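You operate a simulated robot arm through the tools that you are given. There is no shell and no other tool. Be economical: measure what you need, move in short steps, check, and stop when the job is done.

You are at the controls of a simulated two-armed robot. One attempt, no reset.

Task
Load the green and brown windows, then hold the cassette and lock it.
Fine: unlock it first; the green one goes in slot 1, the brown one in slot 2. Where these are worked on the way, their far stop is far enough and under half their travel is too little: cassette lock.

The check looks at the end state, three seconds after you hand in, the way a careful person would. Anything else that was tipped, shoved, dropped, spilled or broken makes it a failure.

Robot
Two 6-joint arms with two-finger parallel grippers on one trunk, on a base that drives. Base frame: it is fixed to the floor where the robot stands at the start and does not move with it; the origin is under the middle of the robot, x ahead of it, y to its left, z up; the surface under the hand at the start is at about z = 760. Readings come in mm, rad, newtons and seconds.
The left shoulder is at the start at [60, 187, 1072], the right one opposite. With the tool pointing down near the work surface each hand reaches from about 240 to 620 mm from the robot's upright axis, wherever it stands, measured 20 degrees to its own side. Places, roughly: cass [500, 100, 800]; cassette lock [500, 0, 800]. Payload 1.57 kg a hand.
Tool frame (each hand has its own): the origin (TCP) lies between the finger pads and is the grasp point; the fingertips stand 30 mm ahead of it; z points along the fingers, y is the line along which they close. Largest opening 110 mm; finger width 24, thickness 12; the body of the gripper, 48 by 112 mm, starts 78 mm behind the TCP.
Orientation is that of the tool frame in the base frame, as a unit quaternion [w, x, y, z]. With the fingers straight down and closing along the base's y, the tool's x points along the base's -x, its y along +y and its z along -z.

Tools
- The arms move only by the tool step_arm. It takes "left_targets", "right_targets" or both (then of equal length, played together; a hand with none holds still); each is a list of rows, each a list of 7 numbers: the shift along the tool's x, y, z in units of 20 mm (1.0 is 20 mm), then the turn, a rotation vector about the tool's x, y, z in units of 4 degrees (1.0 is 4 degrees), then the gripper command, from -1 (shut) to 1 (fully open), values between in proportion. In form: [[x, y, z, wx, wy, wz, hand], ...]. A call has 1 to 20 rows; each row shifts and turns the commanded pose from where the row before left it, along the tool's axes as they then stand. A call with a number of a shift or a turn outside -1 to 1 is refused whole. Rows are played at 5 a second. More than 50 mm and 0.15 rad between two rows, or a gripper value outside its range, and nothing of the call is played. Where a pose cannot be reached the arm comes as near as it can. A force on the tool above 40 N (or 10 N above the force at the start of the call, whichever is more), or a blocked arm, ends the call early, and 0.2 s more pass. Each finger travels about 153 mm/s and halts on what it meets, pressing with about 22 N; the grip force reading is that of the motor and also rises with nothing between the fingers. The clock runs only during rows and for 0.2 s after the last one: add rows that do not move to give the fingers time. The reply holds the time, the measured pose of the TCP, the force on the tool along the base axes, the opening and the grip force, in the units named above and with some noise, with the torque about the TCP (base axes, N m) and any sound that the robot's microphone picked up, and new pictures: "views" is both (left out), scene, wrist or none (wrist: the cameras of the hands that moved).
- Cameras (640 x 400 px; columns grow to the right, rows downward): "scene" is now at [12.5, 10.5, 1607.7]; the picture's right is [0.17, -0.99, 0.00], its down [-0.79, -0.13, -0.60] and it looks along [0.59, 0.10, -0.80] (base axes); focal length 270 px, centre (320, 200). "left" rides on the left gripper at [70, -16, -141] in its tool frame; the picture's right is [0.23, 0.97, 0.00], its down [-0.86, 0.20, -0.48] and it looks along [-0.47, 0.11, 0.88] (tool axes); focal length 222 px, centre (320, 200). "right" rides on the right gripper at [70, 16, -141] in its tool frame; the picture's right is [-0.23, 0.97, 0.00], its down [-0.86, -0.20, -0.48] and it looks along [-0.47, -0.11, 0.88] (tool axes); focal length 222 px, centre (320, 200). There is no depth. A picture from a camera that has moved, and an enlarged one, comes with that camera's place and axes in the base frame and with its lens.
- raise_lower(by): slides the trunk up (or, below 0, down) by that many mm; the arms and the scene camera ride with it, the base frame stays. It gives what a move gives, with no picture.
- roll_base(legs): drives the robot by 1 to 6 legs, each [ahead, left, turn to the left] in mm, mm and rad, along the robot's own axes; the way and the turn of a leg run together, so that a leg with both is an arc; at most 1500 mm and 3.142 rad a leg. The arms and the cameras ride along, it lands a little off, and it stops where it bumps. It gives what a move gives, and a new picture of the scene camera.
- head_to(pan, tilt): turns the head with the scene camera to pan (to the left, within 1.501 rad either way) and tilt (down, from -0.506 to 1.204), counted from straight ahead of the robot. It gives what a move gives, and a new picture of the scene camera.
- close_up(camera, box): a new picture of the part [left, top, right, bottom] of that camera's present view, enlarged. It takes no simulated time.
- job_done(): hands the job in; it is judged then, once.

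Go step by step. Nothing tells you exact positions but the pictures and the camera data: compare them with the known pose of the tool, close in by small moves and look again before you grip or let go. The budget is 120 turns and 260 pictures, counting those below and the enlarged ones. Unless the task says otherwise, let go and move clear before handing in.

The tools are called after "Call:" as name(argument=value, ...) on one line, values as JSON. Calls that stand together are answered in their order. step_arm: Moves the arms, as the interface text tells. Its arguments: {"type":"object","properties":{"left_targets":{"type":"array","items":{"type":"array","items":{"type":"number"}}},"right_targets":{"type":"array","items":{"type":"array","items":{"type":"number"}}},"views":{"type":"string","enum":["both","scene","wrist","none"]}},"required":[]} The other tools are called the same way: raise_lower (by) slides the trunk up or down; roll_base (legs) drives the base; head_to (pan, tilt) turns the head that bears the scene camera; close_up (camera, box) takes an enlarged picture of a part of a camera's view; job_done () hands the job in.

At the start:

```text
time: 0.0
left_tool_pos: [374.7, 389.6, 1096.8]
left_tool_rot: [0.0, 0.0, 1.0, 0.0]
left_force: [-0.6, -0.2, 0.1]
left_torque: [-0.02, 0.03, 0.02]
left_finger_gap: 109.9
left_grip_force: 0.0
right_tool_pos: [402.3, -49.9, 1033.1]
right_tool_rot: [0.0, 0.0, 1.0, -0.001]
right_force: [-0.1, -0.6, -0.1]
right_torque: [-0.02, 0.02, 0.0]
right_finger_gap: 110.0
right_grip_force: 0.1
trunk travel left (down, up): [-700.0, 290.0]
robot x, y, heading: [-3.8, 0.1, -0.002]
head pan, tilt: [0.166, 0.927]
```

scene: 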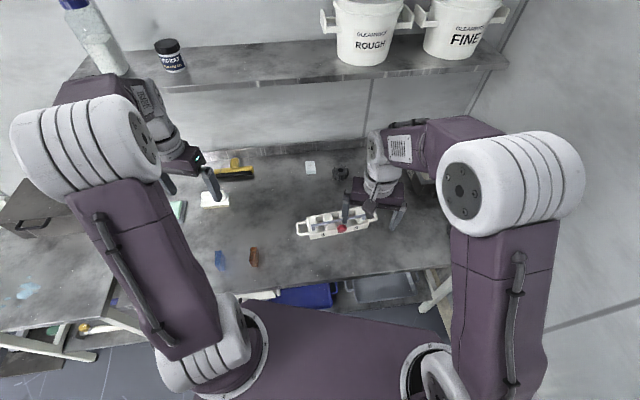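
right: 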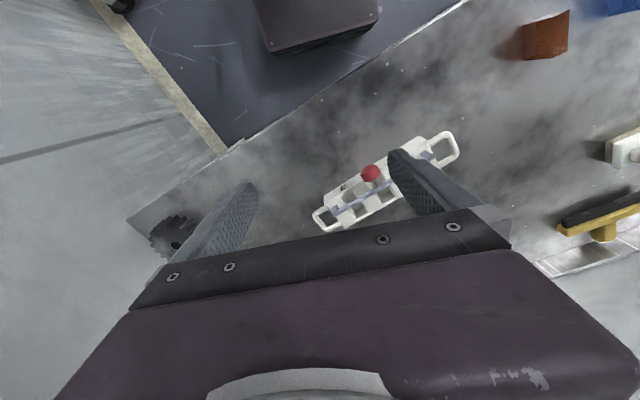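
left: 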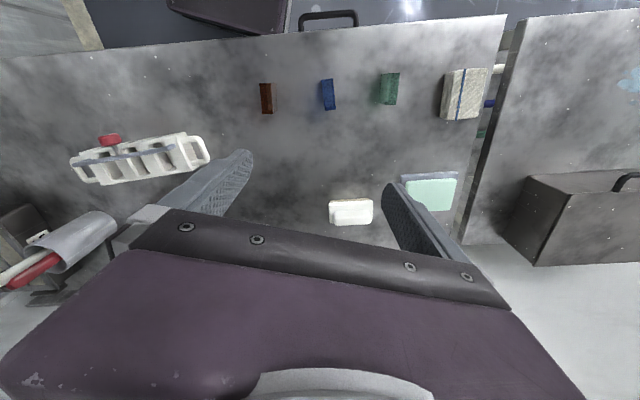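

I see the cassette (white frame with a red knob) near the right hand and brown, blue and green windows nearer the left hand. I'll enlarge these views first.

Call:
close_up(camera="scene", box=[280, 180, 400, 255])

Call:
close_up(camera="left", box=[50, 100, 250, 225])

Call:
close_up(camera="right", box=[300, 120, 470, 240])

Call:
close_up(camera="left", box=[240, 50, 420, 150])

```text
5.33 times, centred on (340, 218) of scene
camera zoom: at [12.5, 10.5, 1607.7], right [0.17, -0.99, 0.0], down [-0.79, -0.13, -0.6], along [0.59, 0.1, -0.8], focal length 1441 px, centre (213, 107)
```

zoom: 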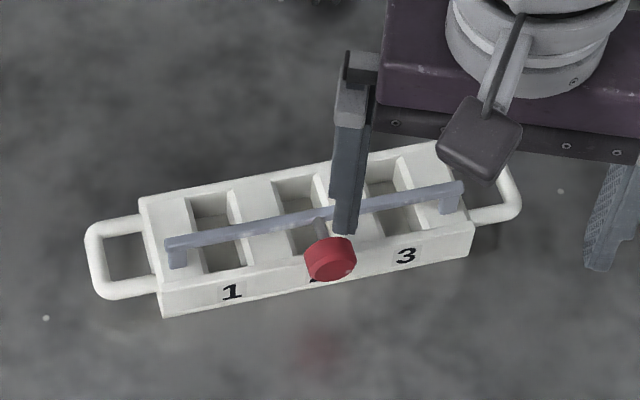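

```text
3.20 times, centred on (150, 162) of left
camera zoom: at [303.9, 373.6, 1237.9], right [-0.23, 0.97, 0.0], down [0.86, 0.2, 0.48], along [0.47, 0.11, -0.88], focal length 711 px, centre (864, 320)
```

zoom: 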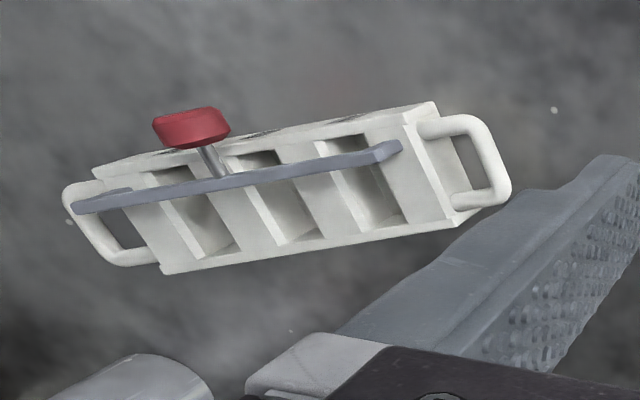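

```text
3.33 times, centred on (385, 180) of right
camera zoom: at [333.1, -34.1, 1173.8], right [0.23, 0.97, 0.0], down [0.86, -0.2, 0.48], along [0.47, -0.11, -0.88], focal length 740 px, centre (103, 267)
```

zoom: 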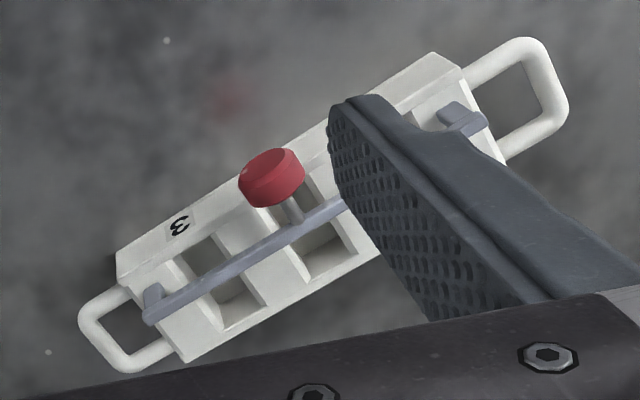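

```text
3.56 times, centred on (330, 100) of left
camera zoom: at [303.9, 373.6, 1237.9], right [-0.23, 0.97, 0.0], down [0.86, 0.2, 0.48], along [0.47, 0.11, -0.88], focal length 790 px, centre (284, 556)
```

zoom: 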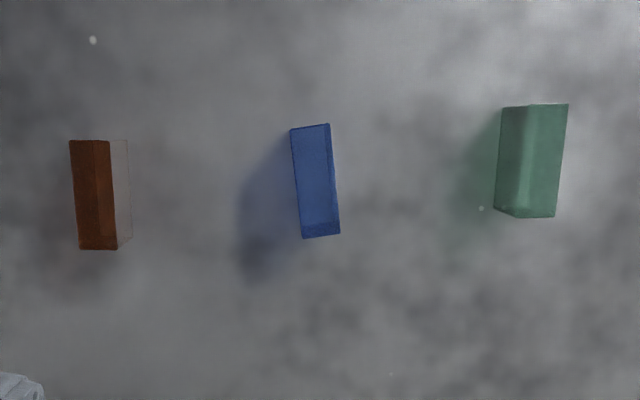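

The cassette is at about x 530, y 35, turned about 19°, and a grey lock bar lies across its slots, with a red knob. I'll move both hands for clearer views.

Call:
step_arm(left_targets=[[0.8, 0, 1, 0, 0, 0, 1], [0.8, 0, 1, 0, 0, 0, 1], [0.8, 0, 1, 0, 0, 0, 1], [0.8, 0, 1, 0, 0, 0, 1], [0.8, 0, 1, 0, 0, 0, 1], [0, 0, 0, 0, 0, 0, 1]], right_targets=[[0, -1, 0.4, 0, 0, 0, 1], [0, -1, 0.4, 0, 0, 0, 1], [0, -1, 0.4, 0, 0, 0, 1], [0, -1, 0.4, 0, 0, 0, 1], [0, -1, 0.4, 0, 0, 0, 1], [0, 0, 0, 0, 0, 0, 1]])

Call:
close_up(camera="scene", box=[170, 180, 290, 280])

Call:
close_up(camera="scene", box=[285, 195, 385, 250])

```text
time: 1.4
left_tool_pos: [295.2, 389.0, 995.8]
left_tool_rot: [0.0, 0.0, 1.0, 0.0]
left_force: [-0.3, -0.4, -0.1]
left_torque: [0.0, 0.04, -0.03]
left_finger_gap: 109.8
left_grip_force: 0.0
right_tool_pos: [403.4, -149.3, 992.6]
right_tool_rot: [0.0, 0.0, 1.0, 0.001]
right_force: [-0.6, 0.5, -0.2]
right_torque: [0.0, 0.03, -0.01]
right_finger_gap: 110.2
right_grip_force: 0.0
trunk travel left (down, up): [-700.0, 290.0]
robot x, y, heading: [1.8, -0.8, 0.0]
head pan, tilt: [0.166, 0.927]
camera scene: at [12.6, 10.8, 1607.7], right [0.17, -0.99, 0.0], down [-0.79, -0.13, -0.6], along [0.59, 0.1, -0.8], focal length 270 px, centre (320, 200)
camera right: at [333.7, -134.1, 1134.6], right [0.23, 0.97, 0.0], down [0.86, -0.2, 0.48], along [0.47, -0.11, -0.88], focal length 222 px, centre (320, 200)
camera left: at [224.9, 373.0, 1137.9], right [-0.23, 0.97, 0.0], down [0.86, 0.2, 0.48], along [0.47, 0.11, -0.88], focal length 222 px, centre (320, 200)
```

scene: 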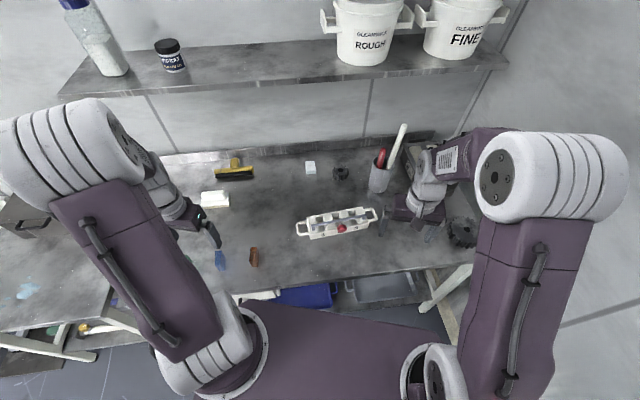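
right: 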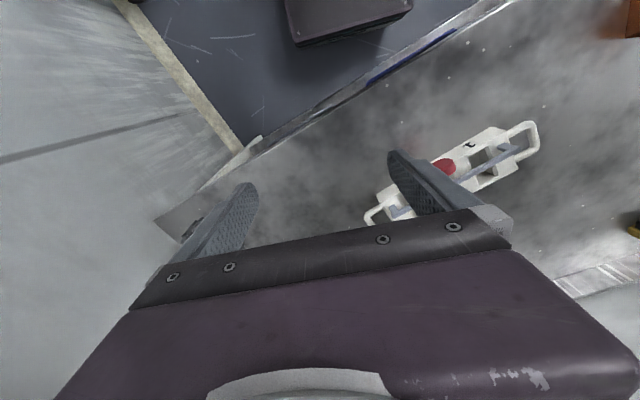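
left: 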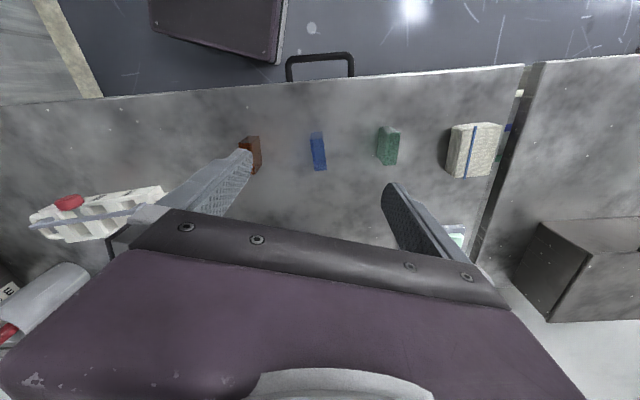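

```text
4.00 times, centred on (230, 230) of scene
camera zoom: at [12.6, 10.8, 1607.7], right [0.17, -0.99, 0.0], down [-0.79, -0.13, -0.6], along [0.59, 0.1, -0.8], focal length 1081 px, centre (680, 80)
```

zoom: 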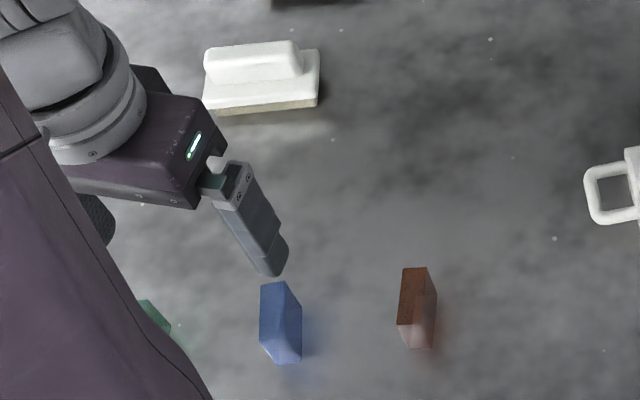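

```text
6.40 times, centred on (335, 222) of scene
camera zoom: at [12.6, 10.8, 1607.7], right [0.17, -0.99, 0.0], down [-0.79, -0.13, -0.6], along [0.59, 0.1, -0.8], focal length 1730 px, centre (224, 56)
```

zoom: 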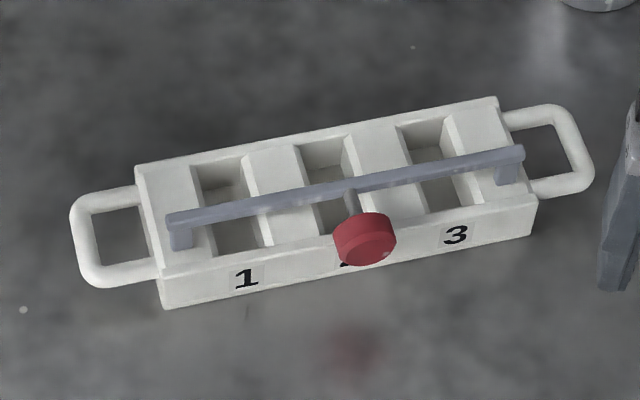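

Now I'll bring the right hand above the cassette for a straight look, and the left hand above the green window.

Call:
step_arm(right_targets=[[-0.8, 1, -0.3, 0, 0, 0, 1], [-0.8, 1, -0.3, 0, 0, 0, 1], [-0.8, 1, -0.3, 0, 0, 0, 1], [-0.8, 1, 0, 0, 0, 0, 1], [-0.8, 1, 0, 0, 0, 0, 1], [0, 1, 0, 0, 0, 0, 1], [0, 1, 0, 0, 0, 0, 1], [0, 1, 0, 0, 0, 0, 1], [0, 0.5, 0, 0, 0, 0, 1], [0, 0, 0, 0, 0, 0, 1]], left_targets=[[0, 0.6, 0.5, 0, 0, 0, 1], [0, 0.6, 0.5, 0, 0, 0, 1], [0, 0.6, 0.5, 0, 0, 0, 1], [0, 0.6, 0.5, 0, 0, 0, 1], [0, 0.6, 0.5, 0, 0, 0, 1], [0, 0.6, 0.5, 0, 0, 0, 1], [0, 0.6, 0.5, 0, 0, 0, 1], [0, 0.6, 0.5, 0, 0, 0, 1], [0, 0.6, 0, 0, 0, 0, 1], [0, 0, 0, 0, 0, 0, 1]], views="wrist")

Call:
close_up(camera="right", box=[250, 100, 450, 225])

Call:
close_up(camera="left", box=[140, 80, 380, 230])

```text
time: 3.6
left_tool_pos: [293.3, 497.7, 914.6]
left_tool_rot: [-0.001, 0.0, 1.0, 0.001]
left_force: [0.4, 1.1, -0.6]
left_torque: [-0.01, -0.01, 0.01]
left_finger_gap: 110.1
left_grip_force: 0.0
right_tool_pos: [482.2, 21.3, 1010.4]
right_tool_rot: [0.0, 0.0, 1.0, 0.0]
right_force: [0.2, -0.3, 0.2]
right_torque: [-0.02, -0.05, -0.01]
right_finger_gap: 109.9
right_grip_force: 0.0
trunk travel left (down, up): [-700.0, 290.0]
robot x, y, heading: [1.2, 0.0, -0.001]
head pan, tilt: [0.166, 0.927]
camera right: at [412.7, 37.0, 1151.8], right [0.23, 0.97, 0.0], down [0.86, -0.2, 0.48], along [0.47, -0.11, -0.88], focal length 222 px, centre (320, 200)
camera left: at [224.1, 481.7, 1057.1], right [-0.23, 0.97, 0.0], down [0.86, 0.2, 0.48], along [0.47, 0.11, -0.88], focal length 222 px, centre (320, 200)
```

right: 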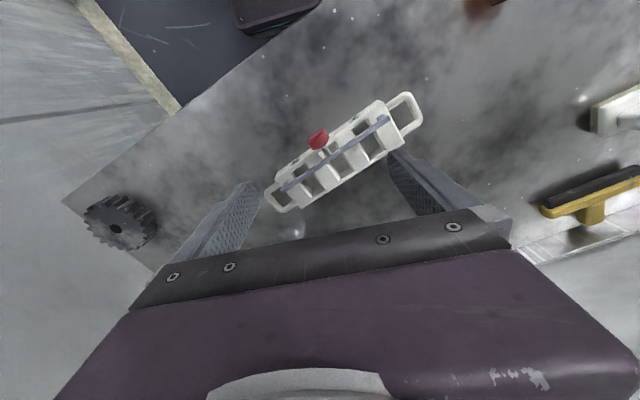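
left: 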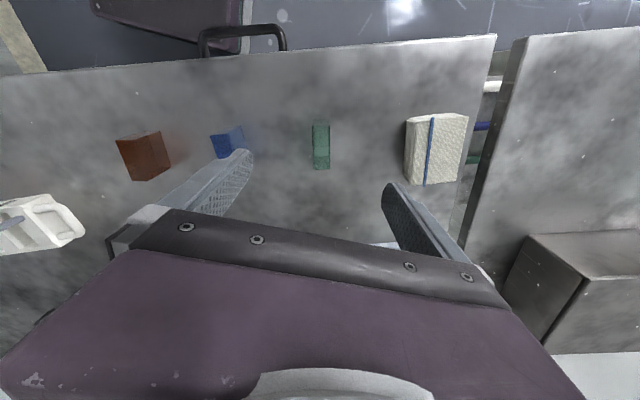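

```text
3.20 times, centred on (350, 162) of right
camera zoom: at [412.7, 37.0, 1151.8], right [0.23, 0.97, 0.0], down [0.86, -0.2, 0.48], along [0.47, -0.11, -0.88], focal length 711 px, centre (224, 320)
```

zoom: 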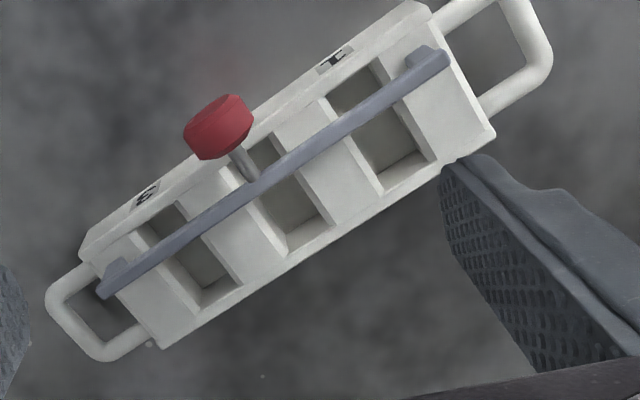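

```text
2.67 times, centred on (260, 155) of left
camera zoom: at [224.1, 481.7, 1057.1], right [-0.23, 0.97, 0.0], down [0.86, 0.2, 0.48], along [0.47, 0.11, -0.88], focal length 592 px, centre (480, 320)
```

zoom: 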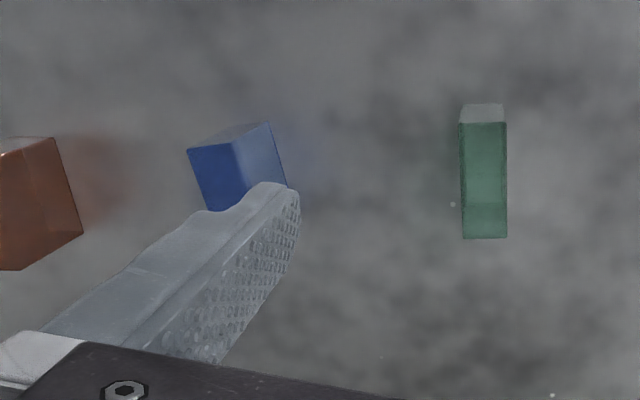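

The slots are about 55×26 mm, and the windows are upright blocks of about 48×20×48. I need to know how the bar moves, so I'll look at it from the side with the left camera and closer with the right.

Call:
step_arm(left_targets=[[-1, -1, 0, 0, 0, 0, 1], [-1, -1, 0, 0, 0, 0, 1], [-1, -1, 0, 0, 0, 0, 1], [-1, -1, 0, 0, 0, 0, 1], [-1, -1, 0, 0, 0, 0, 1], [-1, -1, 0, 0, 0, 0, 1], [-1, -1, 0, 0, 0, 0, 1], [-1, -1, 0, 0, 0, 0, 1], [-1, 0, 0, 0, 0, 0, 1], [0, 0, 0, 0, 0, 0, 1]], right_targets=[[0, -1, 1, 0, 0, 0, 1], [0, -1, 1, 0, 0, 0, 1], [0, -1, 1, 0, 0, 0, 1], [0, -0.5, 1, 0, 0, 0, 1], [0, 0, 1, 0, 0, 0, 1], [0, 0, 0, 0, 0, 0, 1], [0, 0, 0, 0, 0, 0, 1], [0, 0, 0, 0, 0, 0, 1], [0, 0, 0, 0, 0, 0, 1], [0, 0, 0, 0, 0, 0, 1]], views="wrist")

```text
time: 5.8
left_tool_pos: [474.4, 338.2, 916.1]
left_tool_rot: [0.001, 0.0, 1.0, 0.0]
left_force: [-0.2, 0.6, 1.0]
left_torque: [0.0, 0.01, -0.02]
left_finger_gap: 110.2
left_grip_force: 0.2
right_tool_pos: [481.4, -51.1, 909.7]
right_tool_rot: [0.0, 0.0, 1.0, 0.0]
right_force: [-0.4, 0.4, -0.6]
right_torque: [-0.01, -0.01, 0.04]
right_finger_gap: 110.0
right_grip_force: 0.0
trunk travel left (down, up): [-700.0, 290.0]
robot x, y, heading: [0.8, -4.0, 0.001]
head pan, tilt: [0.166, 0.927]
camera right: at [412.1, -34.7, 1050.9], right [0.23, 0.97, 0.0], down [0.85, -0.2, 0.48], along [0.47, -0.11, -0.88], focal length 222 px, centre (320, 200)
camera left: at [404.6, 321.9, 1058.8], right [-0.23, 0.97, 0.0], down [0.85, 0.2, 0.48], along [0.47, 0.11, -0.88], focal length 222 px, centre (320, 200)
```

right: 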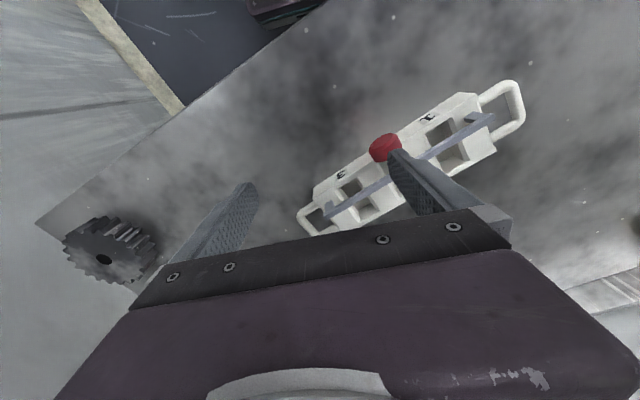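
left: 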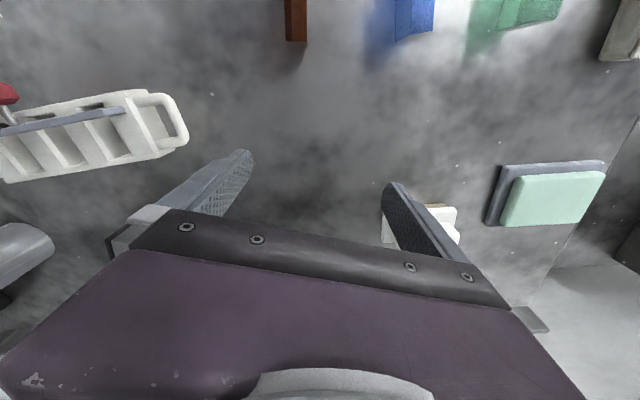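

Call:
close_up(camera="left", box=[0, 70, 200, 195])

Call:
close_up(camera="right", box=[290, 75, 530, 225])

Call:
close_up(camera="scene", box=[295, 200, 345, 240])

```text
3.20 times, centred on (100, 132) of left
camera zoom: at [404.6, 321.9, 1058.8], right [-0.23, 0.97, 0.0], down [0.85, 0.2, 0.48], along [0.47, 0.11, -0.88], focal length 711 px, centre (1024, 416)
```

zoom: 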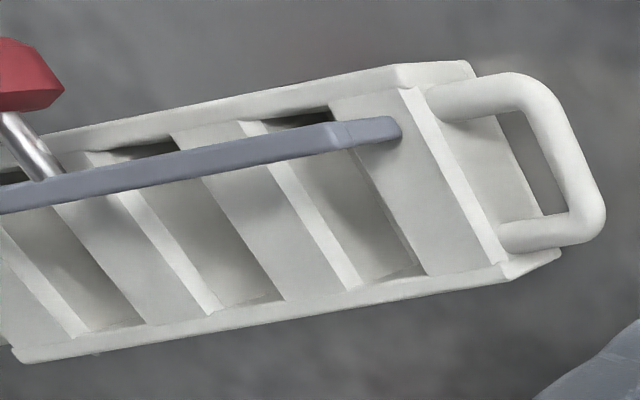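

```text
2.67 times, centred on (410, 150) of right
camera zoom: at [412.1, -34.7, 1050.9], right [0.23, 0.97, 0.0], down [0.85, -0.2, 0.48], along [0.47, -0.11, -0.88], focal length 592 px, centre (80, 333)
```

zoom: 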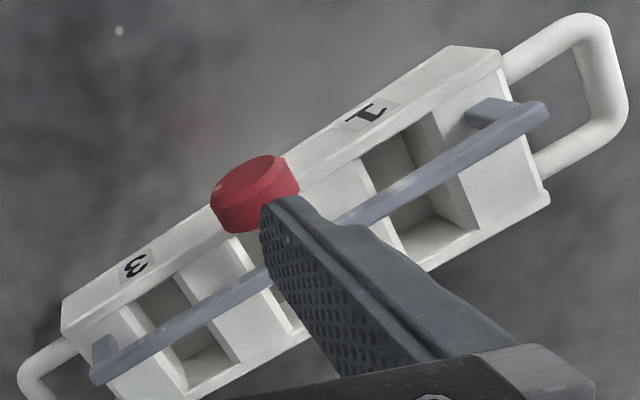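

```text
10.00 times, centred on (320, 220) of scene
camera zoom: at [12.2, 10.4, 1607.7], right [0.17, -0.99, 0.0], down [-0.79, -0.13, -0.6], along [0.59, 0.1, -0.8], focal length 2702 px, centre (320, 0)
```

zoom: 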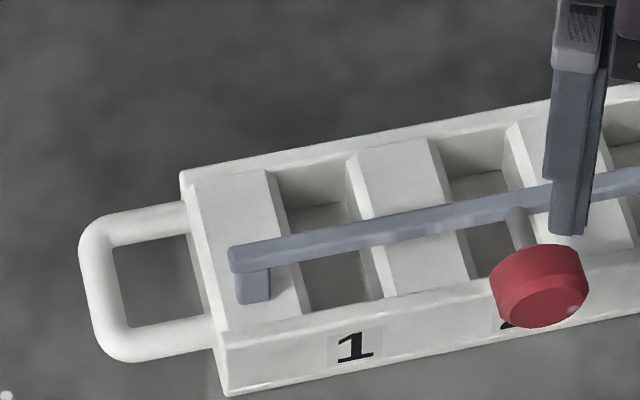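

The bail bar stands on short legs, its top near z 825, and the knob sits at about (488, 15, 820) in front of the cassette. The left handle is centred near (489, 152, 780). I'll bring the left hand over the handle and the right over the knob.

Call:
step_arm(left_targets=[[-0.075, -0.93, 0, 0, 0, 0, 1], [-0.075, -0.93, 0, 0, 0, 0, 1], [-0.075, -0.93, 0, 0, 0, 0, 1], [-0.075, -0.93, 0, 0, 0, 0, 1], [-0.075, -0.93, 0, 0, 0, 0, 1], [-0.075, -0.93, 0, 0, 0, 0, 1], [-0.075, -0.93, 0, 0, 0, 0, 1], [-0.075, -0.93, 0, 0, 0, 0, 1], [-0.075, -0.93, 0, 0, 0, 0, 1], [-0.075, -0.93, 0, 0, 0, 0, 1], [0, 0, 0, 0, 0, 0.96, 1], [0, 0, 0, 0, 0, 0.96, 1], [0, 0, 0, 0, 0, 0.96, 1], [0, 0, 0, 0, 0, 0.96, 1]], right_targets=[[-0.06, 0.83, 0, 0, 0, 0, 1], [-0.06, 0.83, 0, 0, 0, 0, 1], [-0.06, 0.83, 0, 0, 0, 0, 1], [-0.05, 0.83, 0, 0, 0, 0, 1], [0, 0, 0, 0, 0, -0.87, 1], [0, 0, 0, 0, 0, -0.87, 1], [0, 0, 0, 0, 0, -0.87, 1], [0, 0, 0, 0, 0, -0.87, 1], [0, 0, 0, 0, 0, -0.87, 1], [0, 0, 0, 0, 0, -0.87, 1], [0, 0, 0, 0, 0, 0, 1], [0, 0, 0, 0, 0, 0, 1], [0, 0, 0, 0, 0, 0, 1], [0, 0, 0, 0, 0, 0, 1]], views="wrist")

```text
time: 8.8
left_tool_pos: [489.3, 150.9, 917.4]
left_tool_rot: [0.0, 0.134, 0.991, 0.0]
left_force: [6.8, 5.9, 0.8]
left_torque: [-0.35, 0.33, 0.34]
left_finger_gap: 103.3
left_grip_force: 0.0
right_tool_pos: [487.1, 16.4, 909.6]
right_tool_rot: [-0.001, -0.181, 0.983, 0.0]
right_force: [-6.8, -5.9, 0.9]
right_torque: [0.37, -0.39, 0.54]
right_finger_gap: 107.3
right_grip_force: 0.0
trunk travel left (down, up): [-700.0, 290.0]
robot x, y, heading: [0.7, 2.0, 0.0]
head pan, tilt: [0.166, 0.927]
camera right: at [416.9, 6.3, 1051.7], right [-0.14, 0.99, 0.0], down [0.87, 0.12, 0.48], along [0.47, 0.06, -0.88], focal length 222 px, centre (320, 200)
camera left: at [417.1, 154.7, 1058.1], right [0.04, 1.0, 0.0], down [0.88, -0.03, 0.48], along [0.48, -0.02, -0.88], focal length 222 px, centre (320, 200)
```

right: 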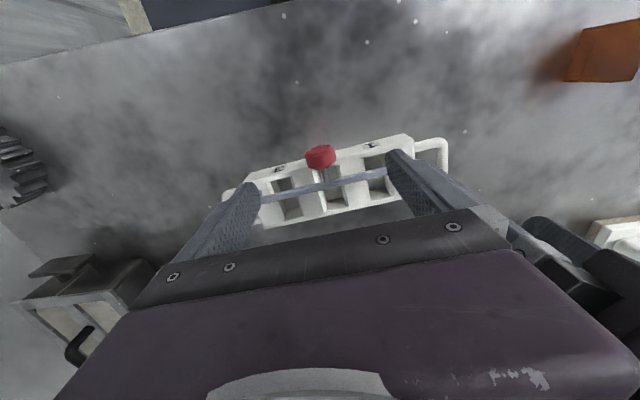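
left: 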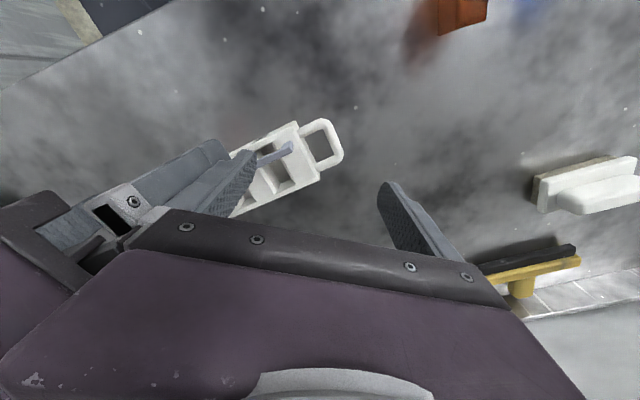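

The two hands touched each other's fingers. I'll back the left hand off, narrow both grippers, and finish the left turn.

Call:
step_arm(left_targets=[[0, 0.9, 0, 0, 0, 0, 0.5], [0, 0.9, 0, 0, 0, 0, 0.5], [0, 0.7, 0, 0, 0, 0, 0.5], [0, 0, 0, 0, 0, 0.96, 0.5], [0, 0, 0, 0, 0, 0.96, 0.5], [0, 0, 0, 0, 0, 0.96, 0.5], [0, 0, 0, 0, 0, 0.96, 0.5], [0, 0, 0, 0, 0, 0.96, 0.5], [0, 0, 0, 0, 0, 0.96, 0.5], [0, 0, 0, 0, 0, 0.96, 0.5], [0, 0, 0, 0, 0, 0.96, 0.5], [0, 0, 0, 0, 0, 0.96, 0.5], [0, 0, 0, 0, 0, 0.96, 0.5], [0, 0, 0, 0, 0, 0.96, 0.5], [0, 0, 0, 0, 0, 0.96, 0.5], [0, 0, 0, 0, 0, 0.96, 0.5], [0, 0, 0, 0, 0, 0.96, 0.5], [0, 0, 0, 0, 0, 0, 0.5]], right_targets=[[0, 0, 0, 0, 0, 0, 0.1], [0, 0, 0, 0, 0, 0, 0.1], [0, 0, 0, 0, 0, 0, 0.1], [0, 0, 0, 0, 0, 0, 0.1], [0, 0, 0, 0, 0, 0, 0.1], [0, 0, 0, 0, 0, 0, 0.1], [0, 0, 0, 0, 0, 0, 0.1], [0, 0, 0, 0, 0, 0, 0.1], [0, 0, 0, 0, 0, 0, 0.1], [0, 0, 0, 0, 0, 0, 0.1], [0, 0, 0, 0, 0, 0, 0.1], [0, 0, 0, 0, 0, 0, 0.1], [0, 0, 0, 0, 0, 0, 0.1], [0, 0, 0, 0, 0, 0, 0.1], [0, 0, 0, 0, 0, 0, 0.1], [0, 0, 0, 0, 0, 0, 0.1], [0, 0, 0, 0, 0, 0, 0.1], [0, 0, 0, 0, 0, 0, 0.1]], views="wrist")

Call:
close_up(camera="left", box=[200, 60, 440, 210])

Call:
close_up(camera="right", box=[220, 100, 460, 250])

```text
time: 12.6
left_tool_pos: [502.0, 199.8, 916.9]
left_tool_rot: [0.0, 0.568, 0.823, 0.0]
left_force: [-0.2, 0.6, -0.6]
left_torque: [0.0, 0.04, -0.01]
left_finger_gap: 82.6
left_grip_force: 0.0
right_tool_pos: [488.0, 15.6, 910.5]
right_tool_rot: [0.0, -0.181, 0.983, 0.0]
right_force: [1.1, -0.1, 0.0]
right_torque: [0.04, 0.0, 0.01]
right_finger_gap: 60.5
right_grip_force: 0.1
trunk travel left (down, up): [-700.0, 290.0]
robot x, y, heading: [-3.0, 0.1, 0.003]
head pan, tilt: [0.166, 0.927]
camera right: at [417.1, 6.3, 1051.8], right [-0.13, 0.99, 0.0], down [0.87, 0.12, 0.48], along [0.47, 0.06, -0.88], focal length 222 px, centre (320, 200)
camera left: at [462.1, 259.3, 1057.7], right [0.83, 0.56, 0.0], down [0.49, -0.73, 0.48], along [0.27, -0.4, -0.88], focal length 222 px, centre (320, 200)
```

right: 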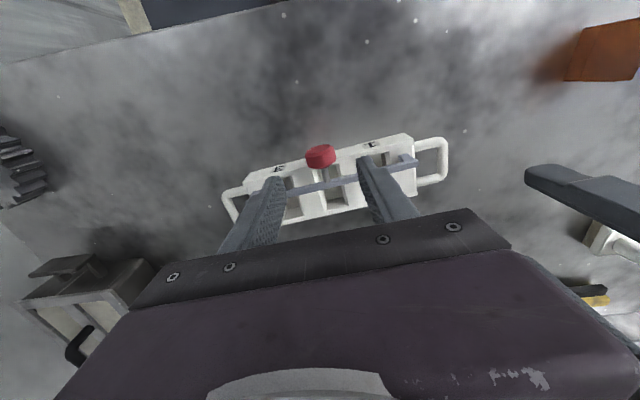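
left: 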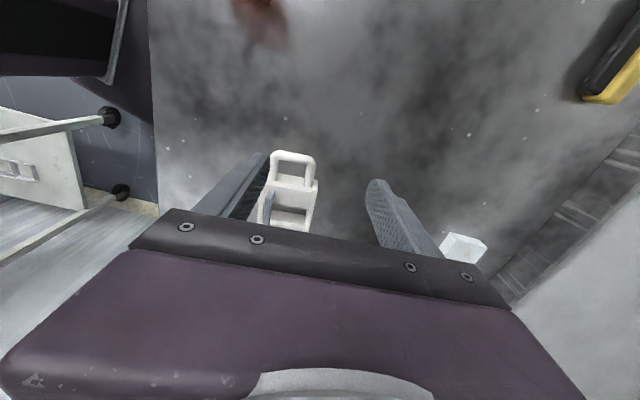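

```text
2.67 times, centred on (320, 135) of left
camera zoom: at [462.1, 259.3, 1057.7], right [0.83, 0.56, 0.0], down [0.49, -0.73, 0.48], along [0.27, -0.4, -0.88], focal length 592 px, centre (320, 373)
```

zoom: 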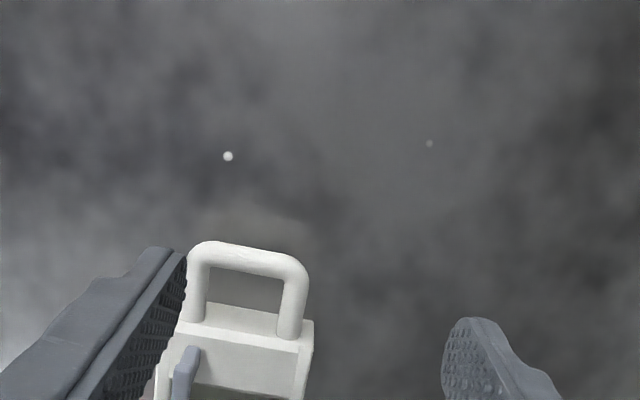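

```text
2.67 times, centred on (340, 175) of right
camera zoom: at [417.1, 6.3, 1051.8], right [-0.13, 0.99, 0.0], down [0.87, 0.12, 0.48], along [0.47, 0.06, -0.88], focal length 592 px, centre (267, 267)
```

zoom: 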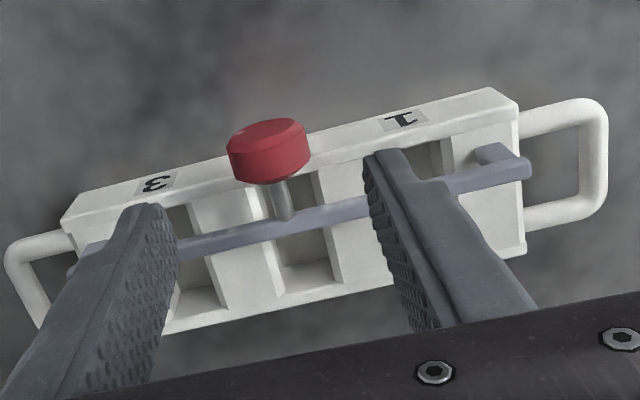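

The handle is 61 mm wide, with its centre near (490, 152). The knob centre is at (487, 15, 823). I'll lower both hands onto them without gripping yet.

Call:
step_arm(left_targets=[[-0.7, -0.47, 0, 0, 0, 0, 0.5], [-0.7, -0.47, 0, 0, 0, 0, 0.5], [-0.62, -0.46, 0, 0, 0, 0, 0.5], [0, 0, 0.9, 0, 0, 0, 0.5], [0, 0, 0.9, 0, 0, 0, 0.5], [0, 0, 0.9, 0, 0, 0, 0.5], [0, 0, 0.9, 0, 0, 0, 0.5], [0, 0, 0.4, 0, 0, 0, 0.5], [0, 0, 0, 0, 0, 0, 0.5]], right_targets=[[0.1, 0, 0.6, 0, 0, 0, 0.1], [0, 0, 0.6, 0, 0, 0, 0.1], [0, 0, 0.6, 0, 0, 0, 0.1], [0, 0, 0.6, 0, 0, 0, 0.1], [0, 0, 0.4, 0, 0, 0, 0.1], [0, 0, 0.2, 0, 0, 0, 0.1], [0, 0, 0, 0, 0, 0, 0.1], [0, 0, 0, 0, 0, 0, 0.1], [0, 0, 0, 0, 0, 0, 0.1]], views="wrist")

Call:
close_up(camera="left", box=[200, 60, 440, 210])

Call:
close_up(camera="right", box=[220, 80, 460, 230])

```text
time: 14.6
left_tool_pos: [490.0, 152.4, 835.7]
left_tool_rot: [0.0, 0.568, 0.823, -0.001]
left_force: [-0.4, 0.0, 1.0]
left_torque: [-0.02, 0.01, -0.03]
left_finger_gap: 82.7
left_grip_force: 0.1
right_tool_pos: [485.5, 15.1, 849.8]
right_tool_rot: [0.0, -0.182, 0.983, 0.0]
right_force: [-0.9, -0.4, 0.6]
right_torque: [-0.03, -0.01, 0.02]
right_finger_gap: 60.5
right_grip_force: 0.0
trunk travel left (down, up): [-700.0, 290.0]
robot x, y, heading: [-0.5, 0.5, -0.003]
head pan, tilt: [0.166, 0.927]
camera right: at [414.6, 5.2, 991.8], right [-0.13, 0.99, 0.0], down [0.87, 0.12, 0.48], along [0.47, 0.06, -0.88], focal length 222 px, centre (320, 200)
camera left: at [450.8, 211.4, 977.4], right [0.83, 0.56, 0.0], down [0.49, -0.73, 0.48], along [0.27, -0.4, -0.88], focal length 222 px, centre (320, 200)
```

right: 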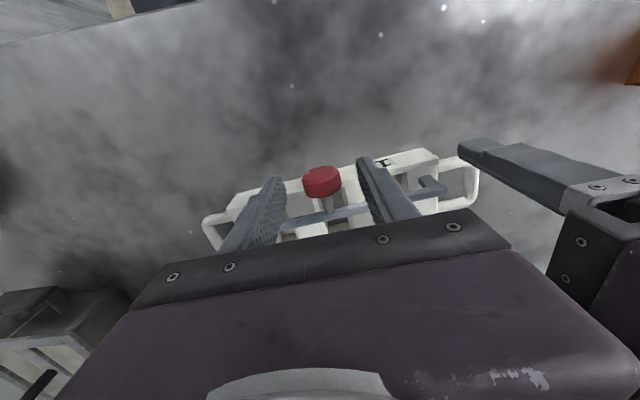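
left: 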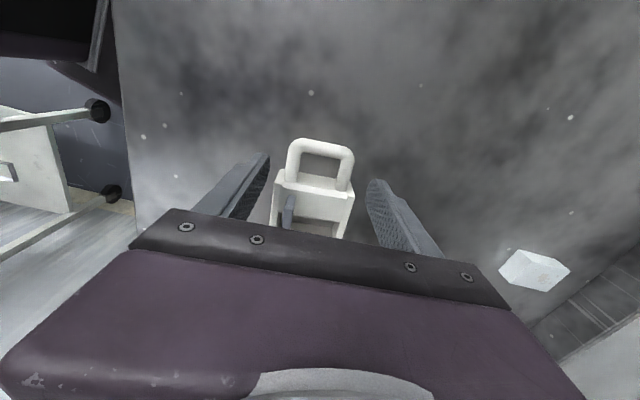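

```text
2.67 times, centred on (320, 135) of left
camera zoom: at [450.8, 211.4, 977.4], right [0.83, 0.56, 0.0], down [0.49, -0.73, 0.48], along [0.27, -0.4, -0.88], focal length 592 px, centre (320, 373)
```

zoom: 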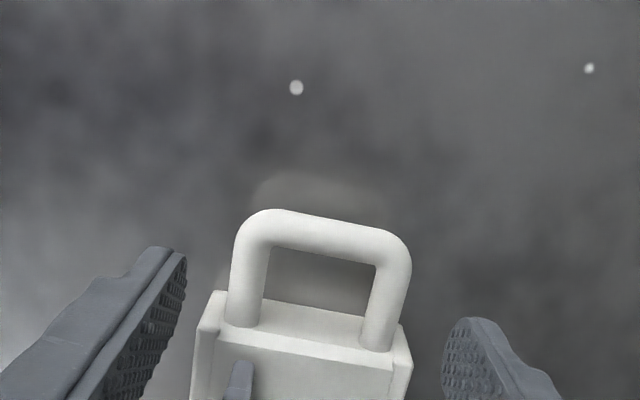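

```text
2.67 times, centred on (340, 155) of right
camera zoom: at [414.6, 5.2, 991.8], right [-0.13, 0.99, 0.0], down [0.87, 0.12, 0.48], along [0.47, 0.06, -0.88], focal length 592 px, centre (267, 320)
```

zoom: 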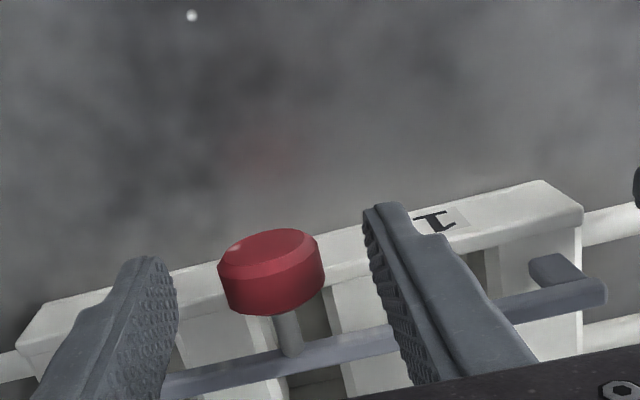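

Both hands are well aligned. I'll lower the rest of the way, then grip the handle.

Call:
step_arm(left_targets=[[0, 0, 0.7, 0, 0, 0, 0.5], [0, 0, 0.6, 0, 0, 0, 0.5], [0, 0, 0.6, 0, 0, 0, 0.5], [0, 0, 0, 0, 0, 0, 0.5], [0, 0, 0, 0, 0, 0, -1], [0, 0, 0, 0, 0, 0, -1], [0, 0, 0, 0, 0, 0, -1], [0, 0, 0, 0, 0, 0, -1]], right_targets=[[0, 0, 0.4, 0, 0, 0, 0.1], [0, 0, 0.4, 0, 0, 0, 0.1], [0, 0, 0.25, 0, 0, 0, 0.1], [0, 0, 0, 0, 0, 0, 0.1], [0, 0, 0, 0, 0, 0, 0.1], [0, 0, 0, 0, 0, 0, 0.1], [0, 0, 0, 0, 0, 0, 0.1], [0, 0, 0, 0, 0, 0, 0.1]], views="wrist")

Call:
close_up(camera="right", box=[220, 100, 460, 250])

```text
time: 16.4
left_tool_pos: [490.1, 151.6, 798.9]
left_tool_rot: [-0.001, 0.567, 0.824, 0.0]
left_force: [0.0, 0.1, 0.5]
left_torque: [0.03, -0.01, 0.02]
left_finger_gap: 0.2
left_grip_force: 21.1
right_tool_pos: [485.6, 16.0, 828.9]
right_tool_rot: [0.0, -0.181, 0.983, 0.0]
right_force: [-0.6, 0.4, -0.2]
right_torque: [-0.02, 0.02, 0.0]
right_finger_gap: 60.4
right_grip_force: 0.1
trunk travel left (down, up): [-700.0, 290.0]
robot x, y, heading: [1.2, -2.6, -0.003]
head pan, tilt: [0.166, 0.927]
camera right: at [414.9, 5.7, 970.3], right [-0.13, 0.99, 0.0], down [0.87, 0.12, 0.48], along [0.47, 0.06, -0.88], focal length 222 px, centre (320, 200)
camera left: at [449.9, 210.5, 939.6], right [0.83, 0.56, 0.0], down [0.49, -0.73, 0.48], along [0.27, -0.4, -0.88], focal length 222 px, centre (320, 200)
```

right: 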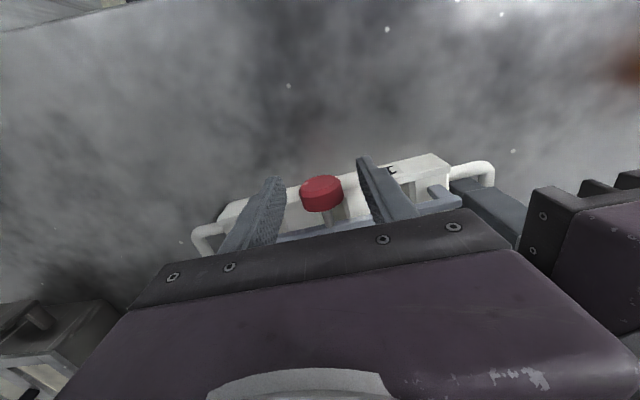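
left: 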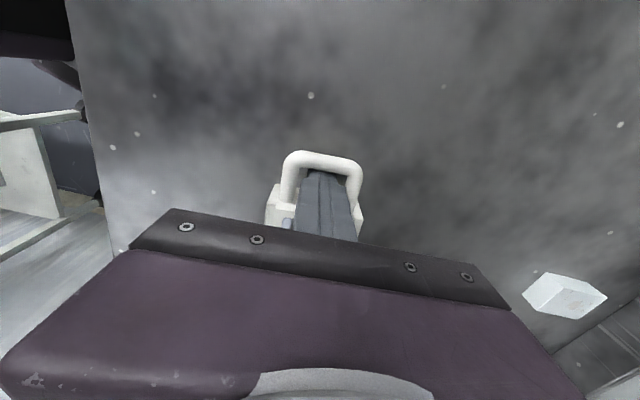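

```text
2.67 times, centred on (340, 175) of right
camera zoom: at [414.9, 5.7, 970.3], right [-0.13, 0.99, 0.0], down [0.87, 0.12, 0.48], along [0.47, 0.06, -0.88], focal length 592 px, centre (267, 267)
```

zoom: 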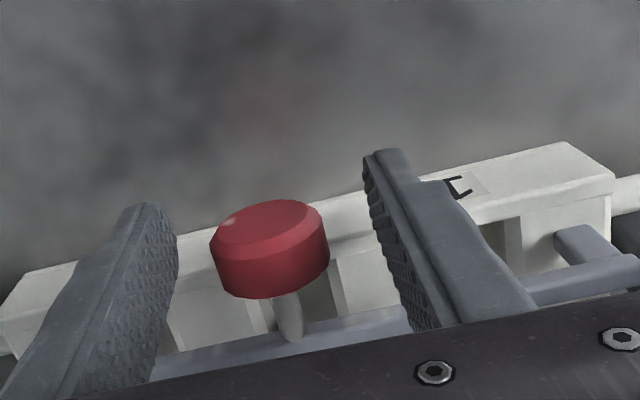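

The left fingers closed fully without catching the handle, so I need to see where they are.

Call:
close_up(camera="left", box=[240, 130, 400, 250])

Call:
close_up(camera="scene", box=[270, 180, 390, 255])

```text
3.33 times, centred on (320, 190) of left
camera zoom: at [449.9, 210.5, 939.6], right [0.83, 0.56, 0.0], down [0.49, -0.73, 0.48], along [0.27, -0.4, -0.88], focal length 740 px, centre (320, 233)
```

zoom: 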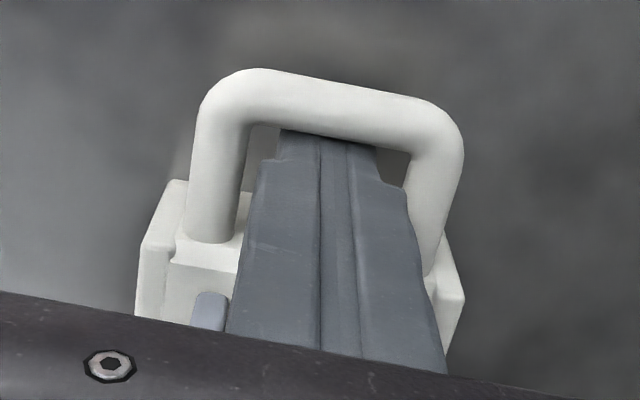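

```text
5.33 times, centred on (330, 218) of scene
camera zoom: at [12.7, 10.5, 1607.7], right [0.17, -0.99, 0.0], down [-0.79, -0.13, -0.6], along [0.59, 0.1, -0.8], focal length 1441 px, centre (267, 107)
```

zoom: 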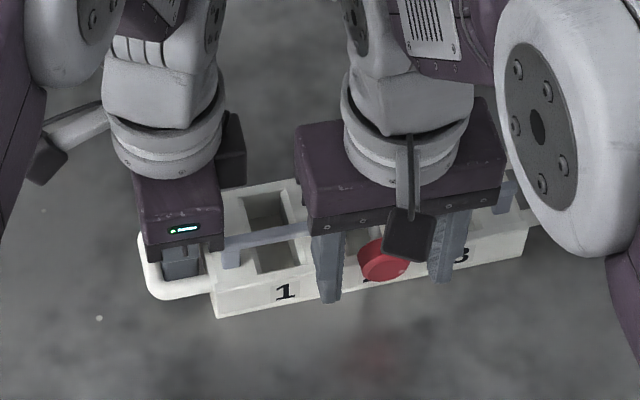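

The fingertips look as if they are tucked inside the loop. I'll open them slowly and see whether the handle stops them.

Call:
step_arm(left_targets=[[0, 0, 0, 0, 0, 0, -0.5], [0, 0, 0, 0, 0, 0, -0.2], [0, 0, 0, 0, 0, 0, 0.1], [0, 0, 0, 0, 0, 0, 0.1], [0, 0, 0, 0, 0, 0, 0.1]], views="wrist")

Call:
close_up(camera="left", box=[240, 130, 400, 250])

```text
time: 17.6
left_tool_pos: [489.8, 150.7, 798.7]
left_tool_rot: [0.0, 0.567, 0.824, 0.0]
left_force: [0.4, -0.4, -0.3]
left_torque: [-0.02, -0.01, 0.04]
left_finger_gap: 60.6
left_grip_force: 0.1
right_tool_pos: [484.3, 15.9, 827.1]
right_tool_rot: [0.0, -0.181, 0.983, 0.0]
right_force: [-0.1, -0.6, 0.7]
right_torque: [0.03, -0.01, 0.0]
right_finger_gap: 60.4
right_grip_force: 0.0
trunk travel left (down, up): [-700.0, 290.0]
robot x, y, heading: [3.0, -1.8, 0.003]
head pan, tilt: [0.166, 0.927]
camera left: at [449.9, 210.5, 939.6], right [0.83, 0.56, 0.0], down [0.49, -0.73, 0.48], along [0.27, -0.4, -0.88], focal length 222 px, centre (320, 200)
```

left: 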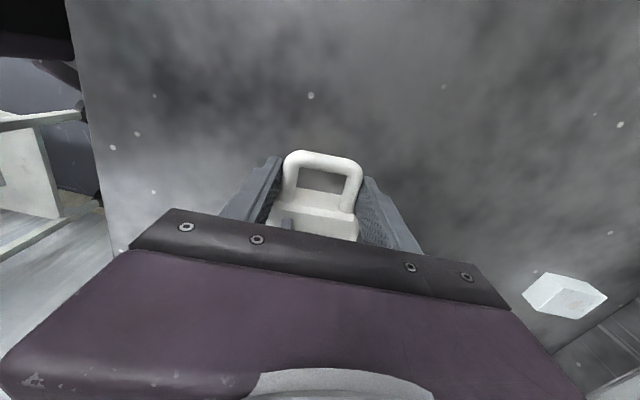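

```text
3.33 times, centred on (320, 190) of left
camera zoom: at [449.9, 210.5, 939.6], right [0.83, 0.56, 0.0], down [0.49, -0.73, 0.48], along [0.27, -0.4, -0.88], focal length 740 px, centre (320, 233)
```

zoom: 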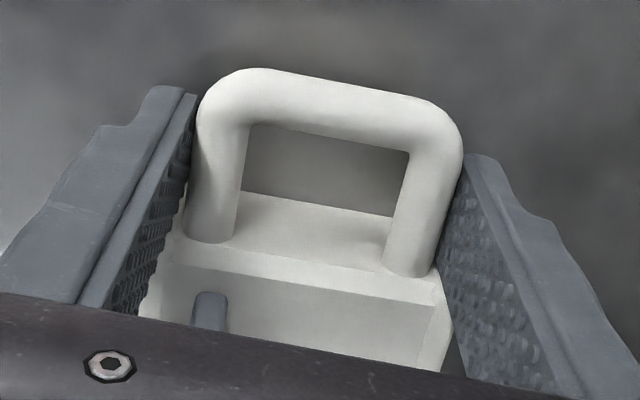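

Call:
step_arm(left_targets=[[0, 0, 0, 0, 0, 0, -0.2], [0, 0, 0, 0, 0, 0, -0.2], [0, 0, 0, 0, 0, 0, -0.2]], views="wrist")

Call:
close_up(camera="left", box=[240, 130, 400, 250])

```text
time: 18.4
left_tool_pos: [489.3, 150.4, 797.9]
left_tool_rot: [0.001, 0.567, 0.823, 0.0]
left_force: [0.6, 0.9, 0.2]
left_torque: [0.0, 0.02, 0.02]
left_finger_gap: 44.0
left_grip_force: 0.0
right_tool_pos: [485.5, 16.2, 828.1]
right_tool_rot: [0.0, -0.181, 0.983, 0.0]
right_force: [-1.0, 0.0, 0.6]
right_torque: [-0.03, 0.02, -0.03]
right_finger_gap: 60.3
right_grip_force: 0.0
trunk travel left (down, up): [-700.0, 290.0]
robot x, y, heading: [-4.5, 0.1, 0.003]
head pan, tilt: [0.166, 0.927]
camera left: at [449.9, 210.5, 939.6], right [0.83, 0.56, 0.0], down [0.49, -0.73, 0.48], along [0.27, -0.4, -0.88], focal length 222 px, centre (320, 200)
```

left: 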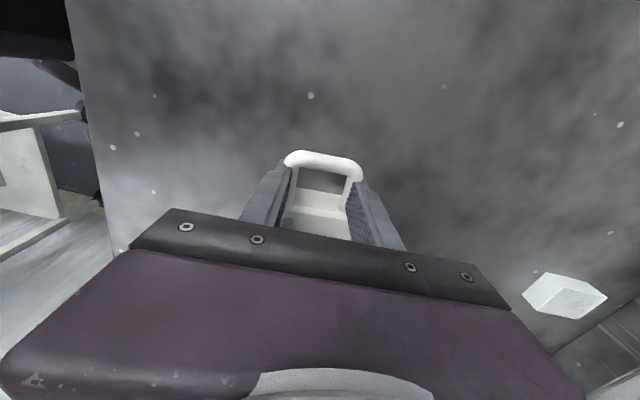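

```text
3.33 times, centred on (320, 190) of left
camera zoom: at [449.9, 210.5, 939.6], right [0.83, 0.56, 0.0], down [0.49, -0.73, 0.48], along [0.27, -0.4, -0.88], focal length 740 px, centre (320, 233)
```

zoom: 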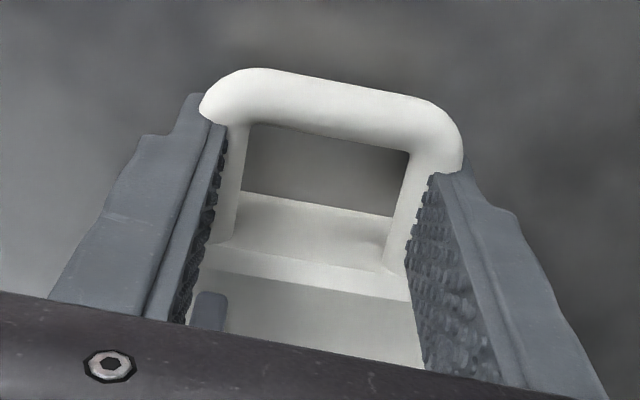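

The loop's side arms don't stop the fingers, so I'll hold the outer handle bar instead. I'll lift the left hand, turn it 90°, and close across that bar.

Call:
step_arm(left_targets=[[0, 0, -1, 0, 0, 0, -0.2], [0, 0, -1, 0, 0, 0, -0.2], [0, 0, -1, 0, 0, 0, -0.3], [0.52, 0, -1, 0, 0, 0, -0.35], [0.51, 0, -0.5, 0, 0, 0, -0.35], [0, 0, 0, 0, 0, -1, -0.35], [0, 0, 0, 0, 0, -1, -0.35], [0, 0, 0, 0, 0, -1, -0.35], [0, 0, 0, 0, 0, -1, -0.35], [0, 0, 0, 0, 0, -1, -0.35], [0, 0, 0, 0, 0, -1, -0.35], [0, 0, 0, 0, 0, -1, -0.35], [0, 0, 0, 0, 0, -1, -0.35], [0, 0, 0, 0, 0, -1, -0.35], [0, 0, 0, 0, 0, -1, -0.35], [0, 0, 0, 0, 0, -1, -0.35], [0, 0, 0, 0, 0, -1, -0.35]], views="none")

Call:
step_arm(left_targets=[[0, 0, 0, 0, 0, -1, -0.35], [0, 0, 0, 0, 0, -1, -0.35], [0, 0, 0, 0, 0, -1, -0.35], [0, 0, 0, 0, 0, -1, -0.35], [0, 0, 0, 0, 0, -1, -0.35], [0, 0, 0, 0, 0, -1, -0.35], [0, 0, 0, 0, 0, -1, -0.35], [0, 0, 0, 0, 0, -1, -0.35], [0, 0, 0, 0, 0, -1, -0.35], [0, 0, 0, 0, 0, -1, -0.35], [0, 0, 0, 0, 0, -0.6, -0.35], [0, 0, 0, 0, 0, 0, -0.35]], views="wrist")

Call:
close_up(camera="left", box=[220, 80, 420, 205])

```text
time: 22.0
left_tool_pos: [482.5, 172.1, 888.6]
left_tool_rot: [0.0, 0.182, 0.983, 0.0]
left_force: [0.8, -1.1, -0.1]
left_torque: [0.05, 0.01, 0.03]
left_finger_gap: 35.7
left_grip_force: 0.1
right_tool_pos: [484.8, 15.7, 828.8]
right_tool_rot: [0.0, -0.181, 0.983, 0.001]
right_force: [-0.2, -0.7, 0.7]
right_torque: [-0.04, 0.02, 0.0]
right_finger_gap: 60.7
right_grip_force: 0.1
trunk travel left (down, up): [-700.0, 290.0]
robot x, y, heading: [1.9, -5.4, 0.002]
head pan, tilt: [0.166, 0.927]
```

```text
time: 24.6
left_tool_pos: [483.0, 171.0, 888.1]
left_tool_rot: [0.0, -0.185, 0.983, 0.0]
left_force: [-0.1, -0.2, 0.5]
left_torque: [0.0, 0.0, 0.01]
left_finger_gap: 35.5
left_grip_force: 0.0
right_tool_pos: [486.1, 15.4, 828.8]
right_tool_rot: [0.0, -0.182, 0.983, 0.001]
right_force: [0.4, 0.8, -0.6]
right_torque: [0.0, -0.02, -0.03]
right_finger_gap: 60.6
right_grip_force: 0.1
trunk travel left (down, up): [-700.0, 290.0]
robot x, y, heading: [-0.6, -2.7, -0.001]
head pan, tilt: [0.166, 0.927]
camera left: at [423.9, 131.3, 1029.8], right [-0.57, 0.82, 0.0], down [0.72, 0.5, 0.48], along [0.39, 0.27, -0.88], focal length 222 px, centre (320, 200)
```

left: 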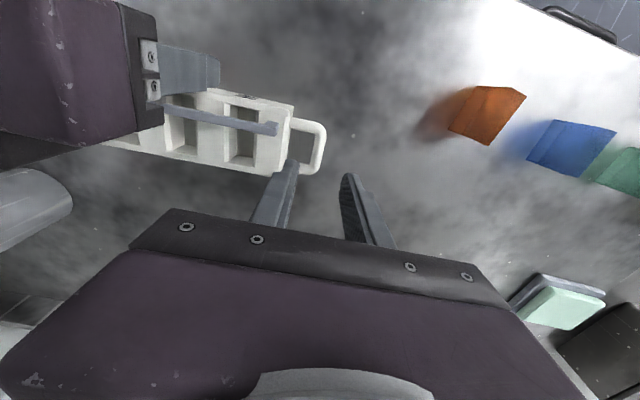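

```text
3.20 times, centred on (320, 142) of left
camera zoom: at [423.9, 131.3, 1029.8], right [-0.57, 0.82, 0.0], down [0.72, 0.5, 0.48], along [0.39, 0.27, -0.88], focal length 711 px, centre (320, 384)
```

zoom: 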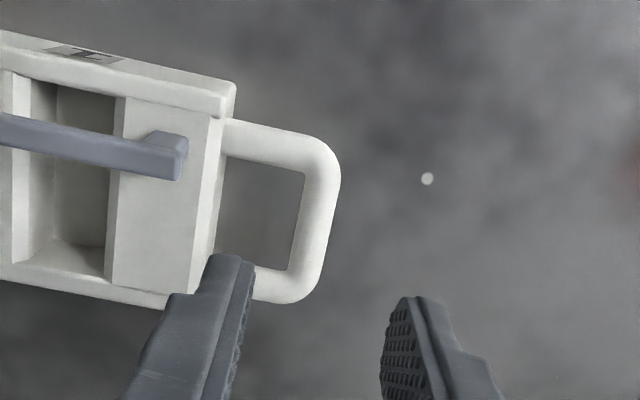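

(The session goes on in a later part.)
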